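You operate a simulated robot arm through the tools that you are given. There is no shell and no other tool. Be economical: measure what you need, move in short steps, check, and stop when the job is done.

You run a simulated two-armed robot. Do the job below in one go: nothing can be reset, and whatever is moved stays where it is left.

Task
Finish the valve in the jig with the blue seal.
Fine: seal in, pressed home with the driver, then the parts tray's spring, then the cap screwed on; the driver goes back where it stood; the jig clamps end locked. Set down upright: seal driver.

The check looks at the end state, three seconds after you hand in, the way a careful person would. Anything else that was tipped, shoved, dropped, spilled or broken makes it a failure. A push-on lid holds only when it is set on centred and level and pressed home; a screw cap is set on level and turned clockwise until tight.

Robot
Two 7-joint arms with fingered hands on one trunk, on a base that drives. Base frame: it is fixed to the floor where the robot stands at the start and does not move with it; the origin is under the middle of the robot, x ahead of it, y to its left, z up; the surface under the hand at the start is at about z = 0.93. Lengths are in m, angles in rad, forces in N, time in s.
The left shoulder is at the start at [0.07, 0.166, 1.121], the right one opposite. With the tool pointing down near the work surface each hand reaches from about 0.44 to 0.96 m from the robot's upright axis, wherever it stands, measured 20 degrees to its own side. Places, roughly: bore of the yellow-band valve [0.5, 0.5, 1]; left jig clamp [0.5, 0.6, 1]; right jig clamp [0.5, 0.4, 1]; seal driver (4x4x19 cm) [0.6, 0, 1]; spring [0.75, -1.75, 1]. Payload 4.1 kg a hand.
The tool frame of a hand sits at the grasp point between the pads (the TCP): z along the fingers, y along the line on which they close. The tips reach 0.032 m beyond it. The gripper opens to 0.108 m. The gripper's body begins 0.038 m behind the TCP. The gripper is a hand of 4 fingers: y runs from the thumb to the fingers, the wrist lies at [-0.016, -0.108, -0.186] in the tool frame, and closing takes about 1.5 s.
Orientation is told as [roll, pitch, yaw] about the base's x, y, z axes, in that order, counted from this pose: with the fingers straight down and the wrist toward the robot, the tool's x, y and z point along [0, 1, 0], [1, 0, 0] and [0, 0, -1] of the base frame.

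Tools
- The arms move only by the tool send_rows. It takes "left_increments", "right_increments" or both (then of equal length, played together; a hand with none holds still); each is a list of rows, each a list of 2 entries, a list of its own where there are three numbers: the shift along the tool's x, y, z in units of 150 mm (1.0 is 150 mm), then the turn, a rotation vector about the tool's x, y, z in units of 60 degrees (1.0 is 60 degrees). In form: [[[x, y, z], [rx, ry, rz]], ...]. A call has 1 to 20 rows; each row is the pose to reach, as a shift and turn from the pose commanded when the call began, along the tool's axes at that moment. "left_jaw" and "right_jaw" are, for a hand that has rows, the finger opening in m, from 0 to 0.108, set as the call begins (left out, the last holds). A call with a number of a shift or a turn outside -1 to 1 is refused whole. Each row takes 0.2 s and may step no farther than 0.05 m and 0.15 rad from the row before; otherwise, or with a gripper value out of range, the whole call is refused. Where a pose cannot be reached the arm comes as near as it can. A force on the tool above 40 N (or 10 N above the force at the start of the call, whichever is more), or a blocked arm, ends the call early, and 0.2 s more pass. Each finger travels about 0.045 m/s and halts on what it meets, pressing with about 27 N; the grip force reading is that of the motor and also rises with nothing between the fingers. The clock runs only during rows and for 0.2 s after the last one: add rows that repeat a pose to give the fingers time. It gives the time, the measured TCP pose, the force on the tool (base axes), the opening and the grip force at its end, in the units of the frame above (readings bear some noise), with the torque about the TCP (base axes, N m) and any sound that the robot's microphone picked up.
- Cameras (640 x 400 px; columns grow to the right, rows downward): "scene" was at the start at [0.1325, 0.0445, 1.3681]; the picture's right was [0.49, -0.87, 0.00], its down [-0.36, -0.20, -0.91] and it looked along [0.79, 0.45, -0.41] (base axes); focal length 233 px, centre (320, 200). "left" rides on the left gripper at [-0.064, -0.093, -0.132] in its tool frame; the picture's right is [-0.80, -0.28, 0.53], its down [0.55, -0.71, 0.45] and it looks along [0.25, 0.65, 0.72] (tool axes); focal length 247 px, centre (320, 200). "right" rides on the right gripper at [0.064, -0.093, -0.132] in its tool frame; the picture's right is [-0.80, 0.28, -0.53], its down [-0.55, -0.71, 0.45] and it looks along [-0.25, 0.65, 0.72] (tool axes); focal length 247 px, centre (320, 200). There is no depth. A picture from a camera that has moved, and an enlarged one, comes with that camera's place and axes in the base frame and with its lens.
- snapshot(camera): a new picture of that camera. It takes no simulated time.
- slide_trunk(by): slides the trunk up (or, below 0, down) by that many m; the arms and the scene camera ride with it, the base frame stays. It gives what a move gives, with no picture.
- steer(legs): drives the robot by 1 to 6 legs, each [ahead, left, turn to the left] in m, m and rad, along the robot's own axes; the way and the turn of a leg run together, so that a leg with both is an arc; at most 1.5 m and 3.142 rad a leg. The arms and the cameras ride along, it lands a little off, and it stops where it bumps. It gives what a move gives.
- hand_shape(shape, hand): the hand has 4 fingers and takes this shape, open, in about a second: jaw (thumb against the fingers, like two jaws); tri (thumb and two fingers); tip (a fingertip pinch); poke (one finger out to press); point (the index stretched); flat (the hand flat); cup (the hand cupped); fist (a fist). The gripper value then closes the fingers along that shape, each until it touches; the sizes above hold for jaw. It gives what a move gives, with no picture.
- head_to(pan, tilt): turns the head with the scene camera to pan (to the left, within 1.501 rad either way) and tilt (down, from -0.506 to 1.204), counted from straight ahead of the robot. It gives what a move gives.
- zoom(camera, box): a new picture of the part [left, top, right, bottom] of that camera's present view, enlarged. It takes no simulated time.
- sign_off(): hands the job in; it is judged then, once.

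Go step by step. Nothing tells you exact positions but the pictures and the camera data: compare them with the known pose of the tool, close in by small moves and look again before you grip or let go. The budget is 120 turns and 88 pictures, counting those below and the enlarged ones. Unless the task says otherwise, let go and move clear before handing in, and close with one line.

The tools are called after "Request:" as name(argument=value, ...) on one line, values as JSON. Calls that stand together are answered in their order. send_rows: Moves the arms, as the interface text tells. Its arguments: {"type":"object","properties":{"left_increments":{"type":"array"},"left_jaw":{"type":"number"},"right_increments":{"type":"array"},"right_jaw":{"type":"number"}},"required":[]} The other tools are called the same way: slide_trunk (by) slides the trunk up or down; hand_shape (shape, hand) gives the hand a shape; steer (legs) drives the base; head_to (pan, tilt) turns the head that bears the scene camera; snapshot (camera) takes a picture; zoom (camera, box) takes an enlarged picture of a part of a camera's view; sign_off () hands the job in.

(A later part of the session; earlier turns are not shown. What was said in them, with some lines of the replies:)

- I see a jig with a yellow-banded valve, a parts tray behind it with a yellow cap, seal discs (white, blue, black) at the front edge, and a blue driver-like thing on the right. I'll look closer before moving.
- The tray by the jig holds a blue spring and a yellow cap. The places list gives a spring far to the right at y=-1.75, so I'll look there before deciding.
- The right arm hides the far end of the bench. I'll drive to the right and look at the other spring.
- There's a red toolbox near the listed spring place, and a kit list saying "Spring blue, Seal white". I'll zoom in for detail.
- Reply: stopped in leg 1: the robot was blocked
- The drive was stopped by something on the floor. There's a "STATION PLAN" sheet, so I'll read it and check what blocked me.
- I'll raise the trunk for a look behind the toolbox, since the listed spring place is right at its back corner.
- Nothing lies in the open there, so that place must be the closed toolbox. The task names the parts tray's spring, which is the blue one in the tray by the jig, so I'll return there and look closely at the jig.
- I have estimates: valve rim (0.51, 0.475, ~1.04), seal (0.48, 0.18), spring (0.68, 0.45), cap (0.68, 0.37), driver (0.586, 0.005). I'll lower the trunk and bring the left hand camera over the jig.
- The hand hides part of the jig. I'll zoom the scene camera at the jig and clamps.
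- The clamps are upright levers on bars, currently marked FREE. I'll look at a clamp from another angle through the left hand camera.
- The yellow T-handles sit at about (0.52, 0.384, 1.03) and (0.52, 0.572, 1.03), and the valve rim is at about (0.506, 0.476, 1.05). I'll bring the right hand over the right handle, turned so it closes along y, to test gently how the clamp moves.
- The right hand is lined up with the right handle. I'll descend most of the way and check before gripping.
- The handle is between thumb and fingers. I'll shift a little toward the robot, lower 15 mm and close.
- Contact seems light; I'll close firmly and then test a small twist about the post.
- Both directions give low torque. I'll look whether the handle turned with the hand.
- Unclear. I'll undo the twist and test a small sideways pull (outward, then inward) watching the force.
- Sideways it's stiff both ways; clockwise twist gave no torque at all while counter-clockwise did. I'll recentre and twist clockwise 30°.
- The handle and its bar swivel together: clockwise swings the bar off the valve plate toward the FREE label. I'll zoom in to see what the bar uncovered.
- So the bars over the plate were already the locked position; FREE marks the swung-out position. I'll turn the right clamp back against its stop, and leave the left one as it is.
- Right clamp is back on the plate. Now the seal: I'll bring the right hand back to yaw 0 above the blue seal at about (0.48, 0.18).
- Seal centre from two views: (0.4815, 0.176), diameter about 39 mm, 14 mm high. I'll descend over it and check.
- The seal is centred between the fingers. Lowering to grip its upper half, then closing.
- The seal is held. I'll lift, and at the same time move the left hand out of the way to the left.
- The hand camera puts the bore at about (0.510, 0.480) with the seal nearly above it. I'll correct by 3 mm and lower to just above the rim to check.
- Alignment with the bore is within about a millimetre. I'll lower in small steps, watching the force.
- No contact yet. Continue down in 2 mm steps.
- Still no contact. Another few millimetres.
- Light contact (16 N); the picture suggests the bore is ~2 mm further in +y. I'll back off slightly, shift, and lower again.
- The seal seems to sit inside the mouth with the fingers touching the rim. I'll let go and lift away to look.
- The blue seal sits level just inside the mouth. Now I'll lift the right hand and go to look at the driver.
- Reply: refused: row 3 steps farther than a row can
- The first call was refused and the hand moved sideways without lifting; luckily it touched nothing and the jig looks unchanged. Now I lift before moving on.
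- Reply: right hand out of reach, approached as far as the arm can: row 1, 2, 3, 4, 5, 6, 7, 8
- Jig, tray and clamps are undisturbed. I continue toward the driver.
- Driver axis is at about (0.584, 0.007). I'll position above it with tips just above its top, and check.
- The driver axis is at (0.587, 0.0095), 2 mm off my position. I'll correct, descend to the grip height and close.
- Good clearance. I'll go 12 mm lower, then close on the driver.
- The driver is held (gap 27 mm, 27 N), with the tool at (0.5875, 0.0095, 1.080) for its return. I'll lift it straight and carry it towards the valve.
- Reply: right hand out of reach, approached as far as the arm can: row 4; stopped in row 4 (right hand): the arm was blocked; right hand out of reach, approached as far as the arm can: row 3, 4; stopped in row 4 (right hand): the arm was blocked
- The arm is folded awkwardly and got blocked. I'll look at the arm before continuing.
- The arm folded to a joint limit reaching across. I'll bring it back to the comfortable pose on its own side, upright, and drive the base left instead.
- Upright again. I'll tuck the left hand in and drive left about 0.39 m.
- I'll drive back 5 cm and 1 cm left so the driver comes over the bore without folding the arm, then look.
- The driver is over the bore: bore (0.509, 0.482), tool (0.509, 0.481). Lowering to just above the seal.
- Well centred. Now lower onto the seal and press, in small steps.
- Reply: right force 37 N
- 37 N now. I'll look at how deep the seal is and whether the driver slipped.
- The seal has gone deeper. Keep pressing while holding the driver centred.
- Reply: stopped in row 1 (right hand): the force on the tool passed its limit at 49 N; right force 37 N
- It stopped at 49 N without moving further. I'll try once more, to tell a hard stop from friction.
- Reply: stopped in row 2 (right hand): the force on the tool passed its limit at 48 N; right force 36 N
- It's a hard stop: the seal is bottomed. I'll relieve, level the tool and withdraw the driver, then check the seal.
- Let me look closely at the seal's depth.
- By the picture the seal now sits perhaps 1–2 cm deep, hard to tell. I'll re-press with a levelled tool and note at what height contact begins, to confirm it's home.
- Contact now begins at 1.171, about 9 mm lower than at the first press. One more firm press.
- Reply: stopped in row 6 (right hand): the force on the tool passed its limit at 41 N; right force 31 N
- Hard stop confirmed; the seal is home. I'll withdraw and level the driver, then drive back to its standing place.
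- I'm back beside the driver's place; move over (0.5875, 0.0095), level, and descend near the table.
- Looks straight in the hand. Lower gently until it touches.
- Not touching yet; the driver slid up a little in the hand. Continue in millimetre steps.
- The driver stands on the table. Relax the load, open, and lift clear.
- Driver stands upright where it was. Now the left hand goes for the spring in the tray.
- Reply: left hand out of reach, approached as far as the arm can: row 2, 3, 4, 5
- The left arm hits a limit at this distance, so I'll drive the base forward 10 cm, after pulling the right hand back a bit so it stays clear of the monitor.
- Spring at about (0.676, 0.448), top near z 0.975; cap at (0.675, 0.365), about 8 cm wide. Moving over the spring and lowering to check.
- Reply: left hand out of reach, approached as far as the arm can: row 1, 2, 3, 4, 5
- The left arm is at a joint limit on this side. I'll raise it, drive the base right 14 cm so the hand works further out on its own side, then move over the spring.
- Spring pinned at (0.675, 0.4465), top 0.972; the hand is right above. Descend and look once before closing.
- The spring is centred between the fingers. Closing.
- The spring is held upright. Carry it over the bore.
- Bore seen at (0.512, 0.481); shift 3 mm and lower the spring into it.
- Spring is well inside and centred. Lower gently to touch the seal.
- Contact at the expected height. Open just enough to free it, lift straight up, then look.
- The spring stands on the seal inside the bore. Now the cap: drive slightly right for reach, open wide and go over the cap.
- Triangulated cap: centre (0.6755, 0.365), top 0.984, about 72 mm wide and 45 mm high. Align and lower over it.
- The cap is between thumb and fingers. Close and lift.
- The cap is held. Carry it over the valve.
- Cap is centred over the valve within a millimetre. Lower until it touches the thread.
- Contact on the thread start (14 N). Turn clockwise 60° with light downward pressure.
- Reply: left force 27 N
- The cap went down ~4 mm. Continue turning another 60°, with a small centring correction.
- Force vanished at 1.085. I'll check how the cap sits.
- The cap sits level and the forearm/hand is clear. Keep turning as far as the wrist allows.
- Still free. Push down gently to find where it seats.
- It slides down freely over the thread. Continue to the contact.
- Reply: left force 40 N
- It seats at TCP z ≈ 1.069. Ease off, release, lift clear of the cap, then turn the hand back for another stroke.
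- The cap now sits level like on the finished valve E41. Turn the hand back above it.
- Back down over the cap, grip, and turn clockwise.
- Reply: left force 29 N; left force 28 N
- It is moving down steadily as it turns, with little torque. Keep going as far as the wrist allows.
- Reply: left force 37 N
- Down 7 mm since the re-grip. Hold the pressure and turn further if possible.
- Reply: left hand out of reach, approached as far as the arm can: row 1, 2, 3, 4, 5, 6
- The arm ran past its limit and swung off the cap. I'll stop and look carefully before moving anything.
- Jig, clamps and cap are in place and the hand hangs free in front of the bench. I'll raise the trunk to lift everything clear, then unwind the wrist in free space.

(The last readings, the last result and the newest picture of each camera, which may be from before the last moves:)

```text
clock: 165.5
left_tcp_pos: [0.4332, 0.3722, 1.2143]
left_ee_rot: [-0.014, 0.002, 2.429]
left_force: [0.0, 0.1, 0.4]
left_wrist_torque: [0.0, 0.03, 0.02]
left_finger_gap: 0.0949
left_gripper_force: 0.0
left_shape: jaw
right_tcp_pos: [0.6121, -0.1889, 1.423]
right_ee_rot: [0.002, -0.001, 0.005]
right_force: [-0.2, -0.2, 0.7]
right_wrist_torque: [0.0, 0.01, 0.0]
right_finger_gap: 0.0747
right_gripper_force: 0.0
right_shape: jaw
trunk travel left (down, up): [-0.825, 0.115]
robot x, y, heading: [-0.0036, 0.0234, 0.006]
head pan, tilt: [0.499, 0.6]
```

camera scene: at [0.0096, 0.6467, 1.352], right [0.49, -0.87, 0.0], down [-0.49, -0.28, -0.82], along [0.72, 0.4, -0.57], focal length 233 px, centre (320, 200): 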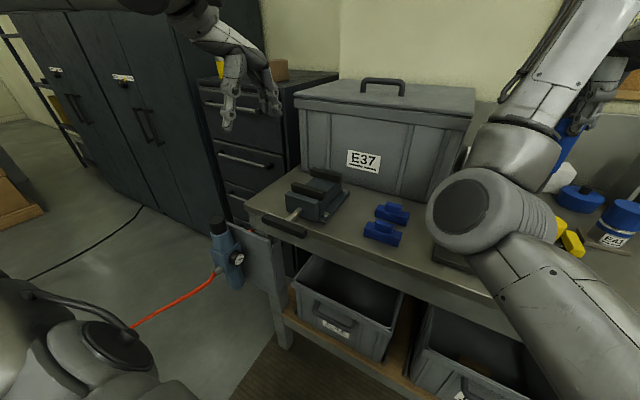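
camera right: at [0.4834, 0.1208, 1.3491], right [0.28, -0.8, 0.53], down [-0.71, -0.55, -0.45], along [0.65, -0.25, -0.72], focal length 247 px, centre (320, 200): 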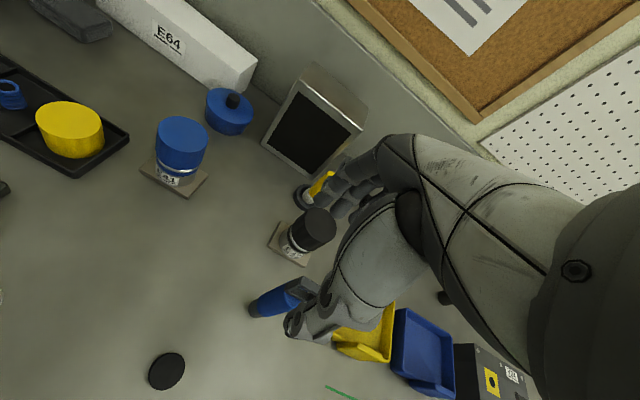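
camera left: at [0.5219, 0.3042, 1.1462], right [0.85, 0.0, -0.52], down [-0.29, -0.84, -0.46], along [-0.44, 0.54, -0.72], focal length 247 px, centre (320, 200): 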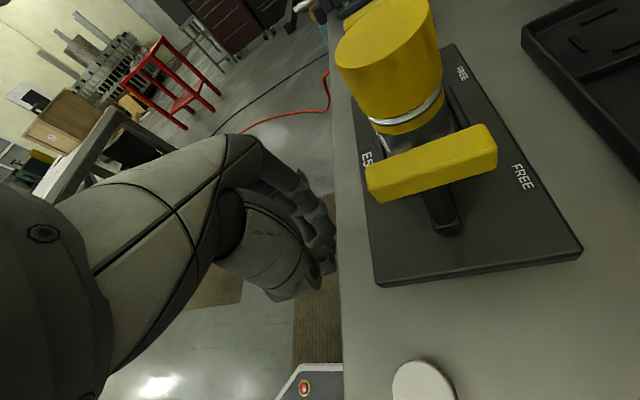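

The wrist unwinds well. Continue back to yaw ≈ 0.

Request:
send_rows(left_increments=[[[0, 0, 0], [0, 0, -0.125]], [[0, 0, 0], [0, 0, -0.25]], [[0, 0, 0], [0, 0, -0.375]], [[0, 0, 0], [0, 0, -0.5]], [[0, 0, 0], [0, 0, -0.625]], [[0, 0, 0], [0, 0, -0.75]], [[0, 0, 0], [0, 0, -0.875]], [[0, 0, 0], [0, 0, -1]]])

Request:
send_rows(left_increments=[[[0, 0, 0], [0, 0, -0.125]], [[0, 0, 0], [0, 0, -0.25]], [[0, 0, 0], [0, 0, -0.375]], [[0, 0, 0], [0, 0, -0.5]], [[0, 0, 0], [0, 0, -0.625]], [[0, 0, 0], [0, 0, -0.75]], [[0, 0, 0], [0, 0, -0.875]], [[0, 0, 0], [0, 0, -1]]])

Request:
send_rows(left_increments=[[[0, 0, 0], [0, 0, -0.125]], [[0, 0, 0], [0, 0, -0.25]], [[0, 0, 0], [0, 0, -0.375]], [[0, 0, 0], [0, 0, -0.5]], [[0, 0, 0], [0, 0, -0.625]], [[0, 0, 0], [0, 0, -0.75]], [[0, 0, 0], [0, 0, -0.875]], [[0, 0, 0], [0, 0, -1]]])

Request:
send_rows(left_increments=[[[0, 0, 0], [0, 0, -0.125]], [[0, 0, 0], [0, 0, -0.25]], [[0, 0, 0], [0, 0, -0.375]], [[0, 0, 0], [0, 0, -0.5]], [[0, 0, 0], [0, 0, -0.625]], [[0, 0, 0], [0, 0, -0.7]]])

```text
clock: 167.3
left_tcp_pos: [0.4336, 0.3723, 1.2144]
left_ee_rot: [-0.004, 0.012, -2.806]
left_force: [-0.5, 0.6, 0.0]
left_wrist_torque: [-0.02, 0.02, -0.01]
left_finger_gap: 0.0948
left_gripper_force: 0.0
left_shape: jaw
right_tcp_pos: [0.6115, -0.188, 1.4238]
right_ee_rot: [0.002, -0.001, 0.005]
right_force: [0.0, 0.2, -0.7]
right_wrist_torque: [0.0, 0.02, 0.0]
right_finger_gap: 0.0749
right_gripper_force: 0.0
right_shape: jaw
trunk travel left (down, up): [-0.825, 0.115]
robot x, y, heading: [-0.0017, 0.0214, 0.011]
head pan, tilt: [0.499, 0.6]
```

```text
clock: 169.1
left_tcp_pos: [0.4318, 0.3711, 1.2133]
left_ee_rot: [0.009, 0.011, -1.759]
left_force: [-0.1, -0.5, 0.0]
left_wrist_torque: [0.0, -0.03, 0.02]
left_finger_gap: 0.095
left_gripper_force: 0.0
left_shape: jaw
right_tcp_pos: [0.6114, -0.1881, 1.4234]
right_ee_rot: [0.003, -0.002, 0.006]
right_force: [0.5, -0.4, 0.0]
right_wrist_torque: [-0.01, -0.03, 0.01]
right_finger_gap: 0.0744
right_gripper_force: 0.0
right_shape: jaw
trunk travel left (down, up): [-0.825, 0.115]
robot x, y, heading: [-0.0034, 0.0241, 0.007]
head pan, tilt: [0.499, 0.6]
```

```text
clock: 170.9
left_tcp_pos: [0.432, 0.3712, 1.2139]
left_ee_rot: [0.014, -0.003, -0.713]
left_force: [0.0, -0.5, 0.0]
left_wrist_torque: [-0.01, -0.01, -0.01]
left_finger_gap: 0.0952
left_gripper_force: 0.0
left_shape: jaw
right_tcp_pos: [0.6105, -0.1901, 1.4238]
right_ee_rot: [0.001, -0.002, 0.004]
right_force: [-0.3, 0.4, -0.2]
right_wrist_torque: [0.03, 0.03, 0.01]
right_finger_gap: 0.0749
right_gripper_force: 0.0
right_shape: jaw
trunk travel left (down, up): [-0.825, 0.115]
robot x, y, heading: [-0.0009, 0.0192, 0.009]
head pan, tilt: [0.499, 0.6]
```

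```text
clock: 172.3
left_tcp_pos: [0.4483, 0.3865, 1.2022]
left_ee_rot: [0.004, -0.011, 0.019]
left_force: [0.5, 0.4, -0.5]
left_wrist_torque: [-0.02, 0.03, -0.03]
left_finger_gap: 0.095
left_gripper_force: 0.0
left_shape: jaw
left hand out of reach, approached as far as the arm can: row 2, 3, 4, 5, 6
right_tcp_pos: [0.6126, -0.1865, 1.4227]
right_ee_rot: [0.0, 0.002, 0.005]
right_force: [-0.3, 0.9, 0.5]
right_wrist_torque: [0.0, -0.01, 0.01]
right_finger_gap: 0.0747
right_gripper_force: 0.0
right_shape: jaw
trunk travel left (down, up): [-0.825, 0.115]
robot x, y, heading: [-0.0031, 0.0268, 0.002]
head pan, tilt: [0.499, 0.6]
```

Unwound. Move over the cap, level the tool, and look at the cap.

Request:
send_rows(left_increments=[[[0.2, 0.1, 0], [0.005, 0, 0]], [[0.4, 0.25, 0], [0.01, 0, 0]], [[0.55, 0.38, 0], [0.01, 0, 0]], [[0.63, 0.43, 0], [0.01, 0, 0]], [[0.63, 0.43, 0], [0.01, 0, 0]]])

Request:
zoom(camera="left", box=[240, 170, 480, 370])

```text
clock: 173.5
left_tcp_pos: [0.5089, 0.4806, 1.2041]
left_ee_rot: [0.009, -0.001, 0.018]
left_force: [0.2, -0.8, 0.3]
left_wrist_torque: [0.01, 0.0, 0.0]
left_finger_gap: 0.0948
left_gripper_force: 0.1
left_shape: jaw
right_tcp_pos: [0.6108, -0.1884, 1.4244]
right_ee_rot: [0.001, -0.001, 0.008]
right_force: [0.6, -0.4, 0.0]
right_wrist_torque: [0.0, 0.0, 0.02]
right_finger_gap: 0.0746
right_gripper_force: 0.1
right_shape: jaw
trunk travel left (down, up): [-0.825, 0.115]
robot x, y, heading: [-0.0015, 0.0224, 0.007]
head pan, tilt: [0.499, 0.6]
```

```text
2.00 times, centred on (360, 270) of left
camera zoom: at [0.418, 0.414, 1.3361], right [-0.27, -0.8, -0.54], down [-0.72, 0.54, -0.44], along [0.64, 0.27, -0.72], focal length 494 px, centre (240, 60)
```

zoom: 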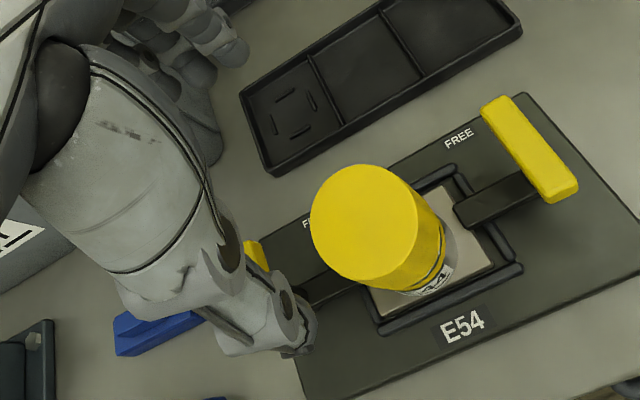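

Cap top is at about 1.055, so it kept its lower height: the thread holds. Lower the trunk 0.1, descend and grip again for another clockwise stroke.

Request:
slide_trunk(by=-0.1)

Request:
send_rows(left_increments=[[[0.003, 0.015, 0.1], [0, -0.008, 0]], [[0.003, 0.015, 0.2], [0, -0.008, 0]], [[0.003, 0.015, 0.285], [0, -0.008, 0]], [[0.003, 0.015, 0.285], [0, -0.008, 0]]])

Request:
send_rows(left_increments=[[[0, 0, 0], [0, 0, 0]], [[0, 0, 0], [0, 0, 0]], [[0, 0, 0], [0, 0, 0]], [[0, 0, 0], [0, 0, 0]], [[0, 0, 0], [0, 0, 0]], [[0, 0, 0], [0, 0, 0]]], left_jaw=0.045)

```text
clock: 174.8
left_tcp_pos: [0.5092, 0.4792, 1.1047]
left_ee_rot: [0.01, 0.0, 0.019]
left_force: [0.2, -0.1, 0.3]
left_wrist_torque: [-0.01, 0.01, 0.0]
left_finger_gap: 0.0949
left_gripper_force: 0.1
left_shape: jaw
right_tcp_pos: [0.6121, -0.1894, 1.3236]
right_ee_rot: [0.001, -0.001, 0.004]
right_force: [-0.6, -0.2, 0.0]
right_wrist_torque: [0.01, -0.01, 0.01]
right_finger_gap: 0.0748
right_gripper_force: 0.0
right_shape: jaw
trunk travel left (down, up): [-0.725, 0.215]
robot x, y, heading: [-0.0048, 0.0237, 0.007]
head pan, tilt: [0.499, 0.6]
```

```text
clock: 175.8
left_tcp_pos: [0.5119, 0.4808, 1.062]
left_ee_rot: [0.0, 0.0, 0.022]
left_force: [0.2, 0.1, -0.2]
left_wrist_torque: [0.0, 0.04, -0.02]
left_finger_gap: 0.095
left_gripper_force: 0.1
left_shape: jaw
right_tcp_pos: [0.6116, -0.1894, 1.3231]
right_ee_rot: [0.004, 0.002, 0.005]
right_force: [-0.1, -0.4, -0.2]
right_wrist_torque: [0.0, 0.01, -0.01]
right_finger_gap: 0.0747
right_gripper_force: 0.0
right_shape: jaw
trunk travel left (down, up): [-0.725, 0.215]
robot x, y, heading: [-0.004, 0.0225, 0.004]
head pan, tilt: [0.499, 0.6]
```

```text
clock: 177.2
left_tcp_pos: [0.5106, 0.4813, 1.0617]
left_ee_rot: [0.0, 0.001, 0.02]
left_force: [-1.4, 1.5, -0.6]
left_wrist_torque: [0.01, 0.02, 0.04]
left_finger_gap: 0.0555
left_gripper_force: 26.9
left_shape: jaw
right_tcp_pos: [0.6111, -0.1874, 1.3226]
right_ee_rot: [-0.001, -0.001, 0.005]
right_force: [-0.6, 0.3, 0.1]
right_wrist_torque: [-0.01, -0.02, -0.01]
right_finger_gap: 0.0746
right_gripper_force: 0.0
right_shape: jaw
trunk travel left (down, up): [-0.725, 0.215]
robot x, y, heading: [-0.004, 0.0238, 0.008]
head pan, tilt: [0.499, 0.6]
```

Gripped. Turn clockwise 60° twice, lightly pressing.

Request:
send_rows(left_increments=[[[0, 0, 0.003], [0, 0, 0.125]], [[0, 0, 0.006], [0, 0, 0.25]], [[0, 0, 0.008], [0, 0, 0.375]], [[0, 0, 0.01], [0, 0, 0.5]], [[0, 0, 0.012], [0, 0, 0.625]], [[0, 0, 0.013], [0, 0, 0.75]], [[0, 0, 0.014], [0, 0, 0.875]], [[0, 0, 0.015], [0, 0, 1]]])

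Request:
send_rows(left_increments=[[[0, 0, 0.001], [0, 0, 0.125]], [[0, 0, 0.002], [0, 0, 0.25]], [[0, 0, 0.004], [0, 0, 0.375]], [[0, 0, 0.006], [0, 0, 0.5]], [[0, 0, 0.008], [0, 0, 0.625]], [[0, 0, 0.01], [0, 0, 0.75]], [[0, 0, 0.01], [0, 0, 0.875]], [[0, 0, 0.01], [0, 0, 1]]])

```text
clock: 179.1
left_tcp_pos: [0.5192, 0.4862, 1.0585]
left_ee_rot: [0.016, 0.0, -1.004]
left_force: [22.9, 17.2, 12.1]
left_wrist_torque: [-0.01, -0.79, 0.95]
left_finger_gap: 0.0526
left_gripper_force: 27.1
left_shape: jaw
right_tcp_pos: [0.615, -0.1871, 1.32]
right_ee_rot: [0.0, 0.002, 0.004]
right_force: [0.2, 0.1, 0.2]
right_wrist_torque: [0.05, -0.01, 0.01]
right_finger_gap: 0.0746
right_gripper_force: 0.2
right_shape: jaw
trunk travel left (down, up): [-0.725, 0.215]
robot x, y, heading: [-0.0029, 0.0229, 0.006]
head pan, tilt: [0.499, 0.6]
stopped in row 8 (left hand): the force on the tool passed its limit at 43 N (the readings are from after the stop); the commanded pose is now the measured one
```

```text
clock: 179.6
left_tcp_pos: [0.5229, 0.4875, 1.0589]
left_ee_rot: [0.026, 0.003, -1.163]
left_force: [24.7, 13.5, 8.0]
left_wrist_torque: [-0.14, -0.78, 0.95]
left_finger_gap: 0.05
left_gripper_force: 26.5
left_shape: jaw
right_tcp_pos: [0.6155, -0.1882, 1.3186]
right_ee_rot: [0.003, 0.001, 0.003]
right_force: [-0.6, 0.4, 1.7]
right_wrist_torque: [0.04, -0.03, -0.02]
right_finger_gap: 0.0747
right_gripper_force: 0.2
right_shape: jaw
trunk travel left (down, up): [-0.725, 0.215]
robot x, y, heading: [-0.0027, 0.0229, 0.01]
head pan, tilt: [0.499, 0.6]
stopped in row 2 (left hand): the force on the tool passed its limit at 43 N (the readings are from after the stop); the commanded pose is now the measured one
```

The torque rose to about 0.95 N m and the fingers began to slip: the cap is tight. Release and lift away.

Request:
send_rows(left_increments=[[[0, 0, 0], [0, 0, 0]], [[0, 0, 0], [0, 0, 0]], [[0, 0, 0], [0, 0, 0]], [[0, 0, 0], [0, 0, 0]], [[0, 0, 0], [0, 0, 0]], [[0, 0, -0.2], [0, 0, 0]], [[0, 0, -0.5], [0, 0, 0]], [[0, 0, -0.8], [0, 0, 0]], [[0, 0, -1], [0, 0, 0]]], left_jaw=0.1)

Request:
zoom(camera="scene", box=[180, 120, 380, 270])

```text
clock: 181.6
left_tcp_pos: [0.5151, 0.4823, 1.21]
left_ee_rot: [0.017, 0.003, -1.167]
left_force: [-0.6, -0.5, -0.4]
left_wrist_torque: [0.0, 0.0, 0.04]
left_finger_gap: 0.0999
left_gripper_force: 0.0
left_shape: jaw
right_tcp_pos: [0.6121, -0.1889, 1.3209]
right_ee_rot: [0.001, -0.002, 0.004]
right_force: [0.4, -0.9, 0.3]
right_wrist_torque: [0.0, 0.02, -0.01]
right_finger_gap: 0.0747
right_gripper_force: 0.1
right_shape: jaw
trunk travel left (down, up): [-0.725, 0.215]
robot x, y, heading: [-0.0022, 0.0216, 0.005]
head pan, tilt: [0.499, 0.6]
```

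```text
2.67 times, centred on (280, 195) of scene
camera zoom: at [0.1261, 0.0655, 1.4521], right [0.48, -0.87, 0.0], down [-0.49, -0.27, -0.83], along [0.72, 0.4, -0.56], focal length 622 px, centre (427, 213)
```

zoom: 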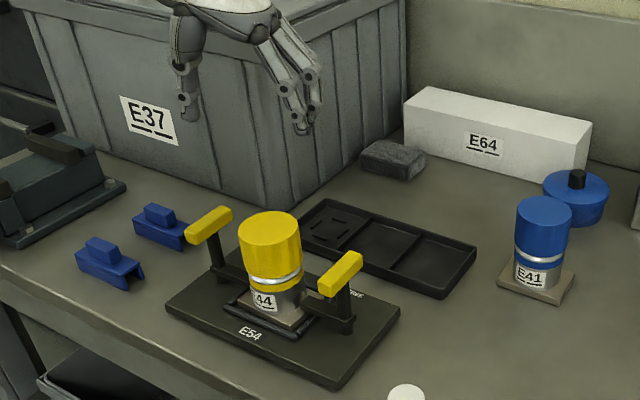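

The valve now looks like the finished E41, with both clamps over the plate. A last close look at the clamps and the driver.

Request:
zoom(camera="scene", box=[225, 165, 315, 240])

Request:
head_to(pan=-0.1, tilt=0.7)

Request:
snapshot(camera="scene")

```text
5.33 times, centred on (270, 202) of scene
camera zoom: at [0.1261, 0.0655, 1.4521], right [0.48, -0.87, 0.0], down [-0.49, -0.27, -0.83], along [0.72, 0.4, -0.56], focal length 1243 px, centre (587, 187)
```

zoom: 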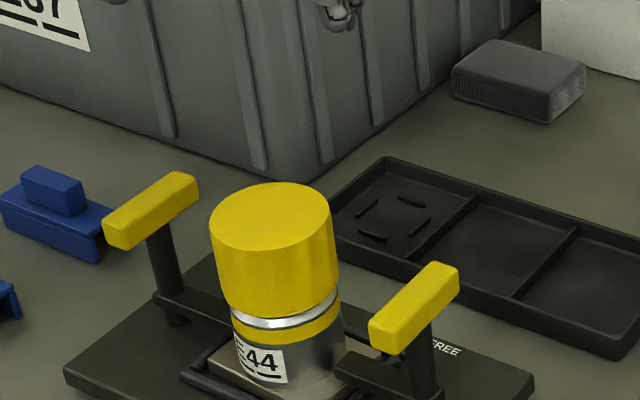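

```text
clock: 182.6
left_tcp_pos: [0.5151, 0.4811, 1.2089]
left_ee_rot: [0.017, 0.001, -1.166]
left_force: [-0.5, 0.5, 1.6]
left_wrist_torque: [0.01, -0.03, 0.01]
left_finger_gap: 0.0998
left_gripper_force: 0.1
left_shape: jaw
right_tcp_pos: [0.6123, -0.188, 1.3192]
right_ee_rot: [0.002, 0.0, 0.006]
right_force: [0.1, 0.0, 0.1]
right_wrist_torque: [0.02, -0.02, -0.03]
right_finger_gap: 0.0748
right_gripper_force: 0.0
right_shape: jaw
trunk travel left (down, up): [-0.725, 0.215]
robot x, y, heading: [-0.0028, 0.0231, 0.003]
head pan, tilt: [-0.099, 0.7]
```

```text
1 pictures are left
camera scene: at [0.1338, 0.0152, 1.4434], right [-0.09, -1.0, 0.0], down [-0.64, 0.06, -0.76], along [0.76, -0.07, -0.64], focal length 233 px, centre (320, 200)
```

scene: 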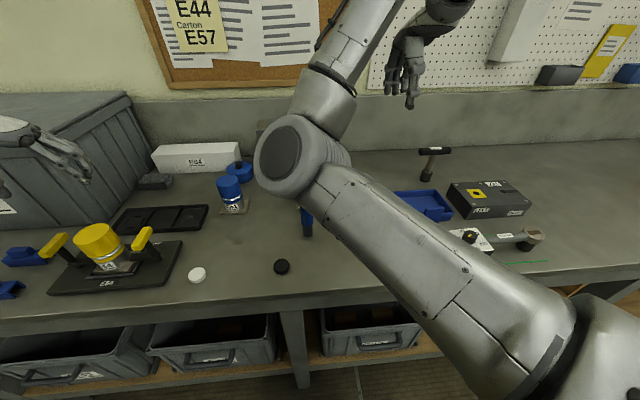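

Everything checks out: the driver is upright in its place, the cap is on level and tight, and both clamps are over the valve plate. Handing in.

Request:
sign_off()

```text
The job is handed in.
```

The valve in the jig is finished and handed in. The blue seal was pressed to a hard stop with the driver, then the tray's blue spring went in, and the cap was screwed on until the grip slipped at about 0.95 N·m. The driver is back upright where it stood. I took both clamps to be locked already with their bars over the valve plate: I swung the right one toward FREE and back to check, and left the left one alone.
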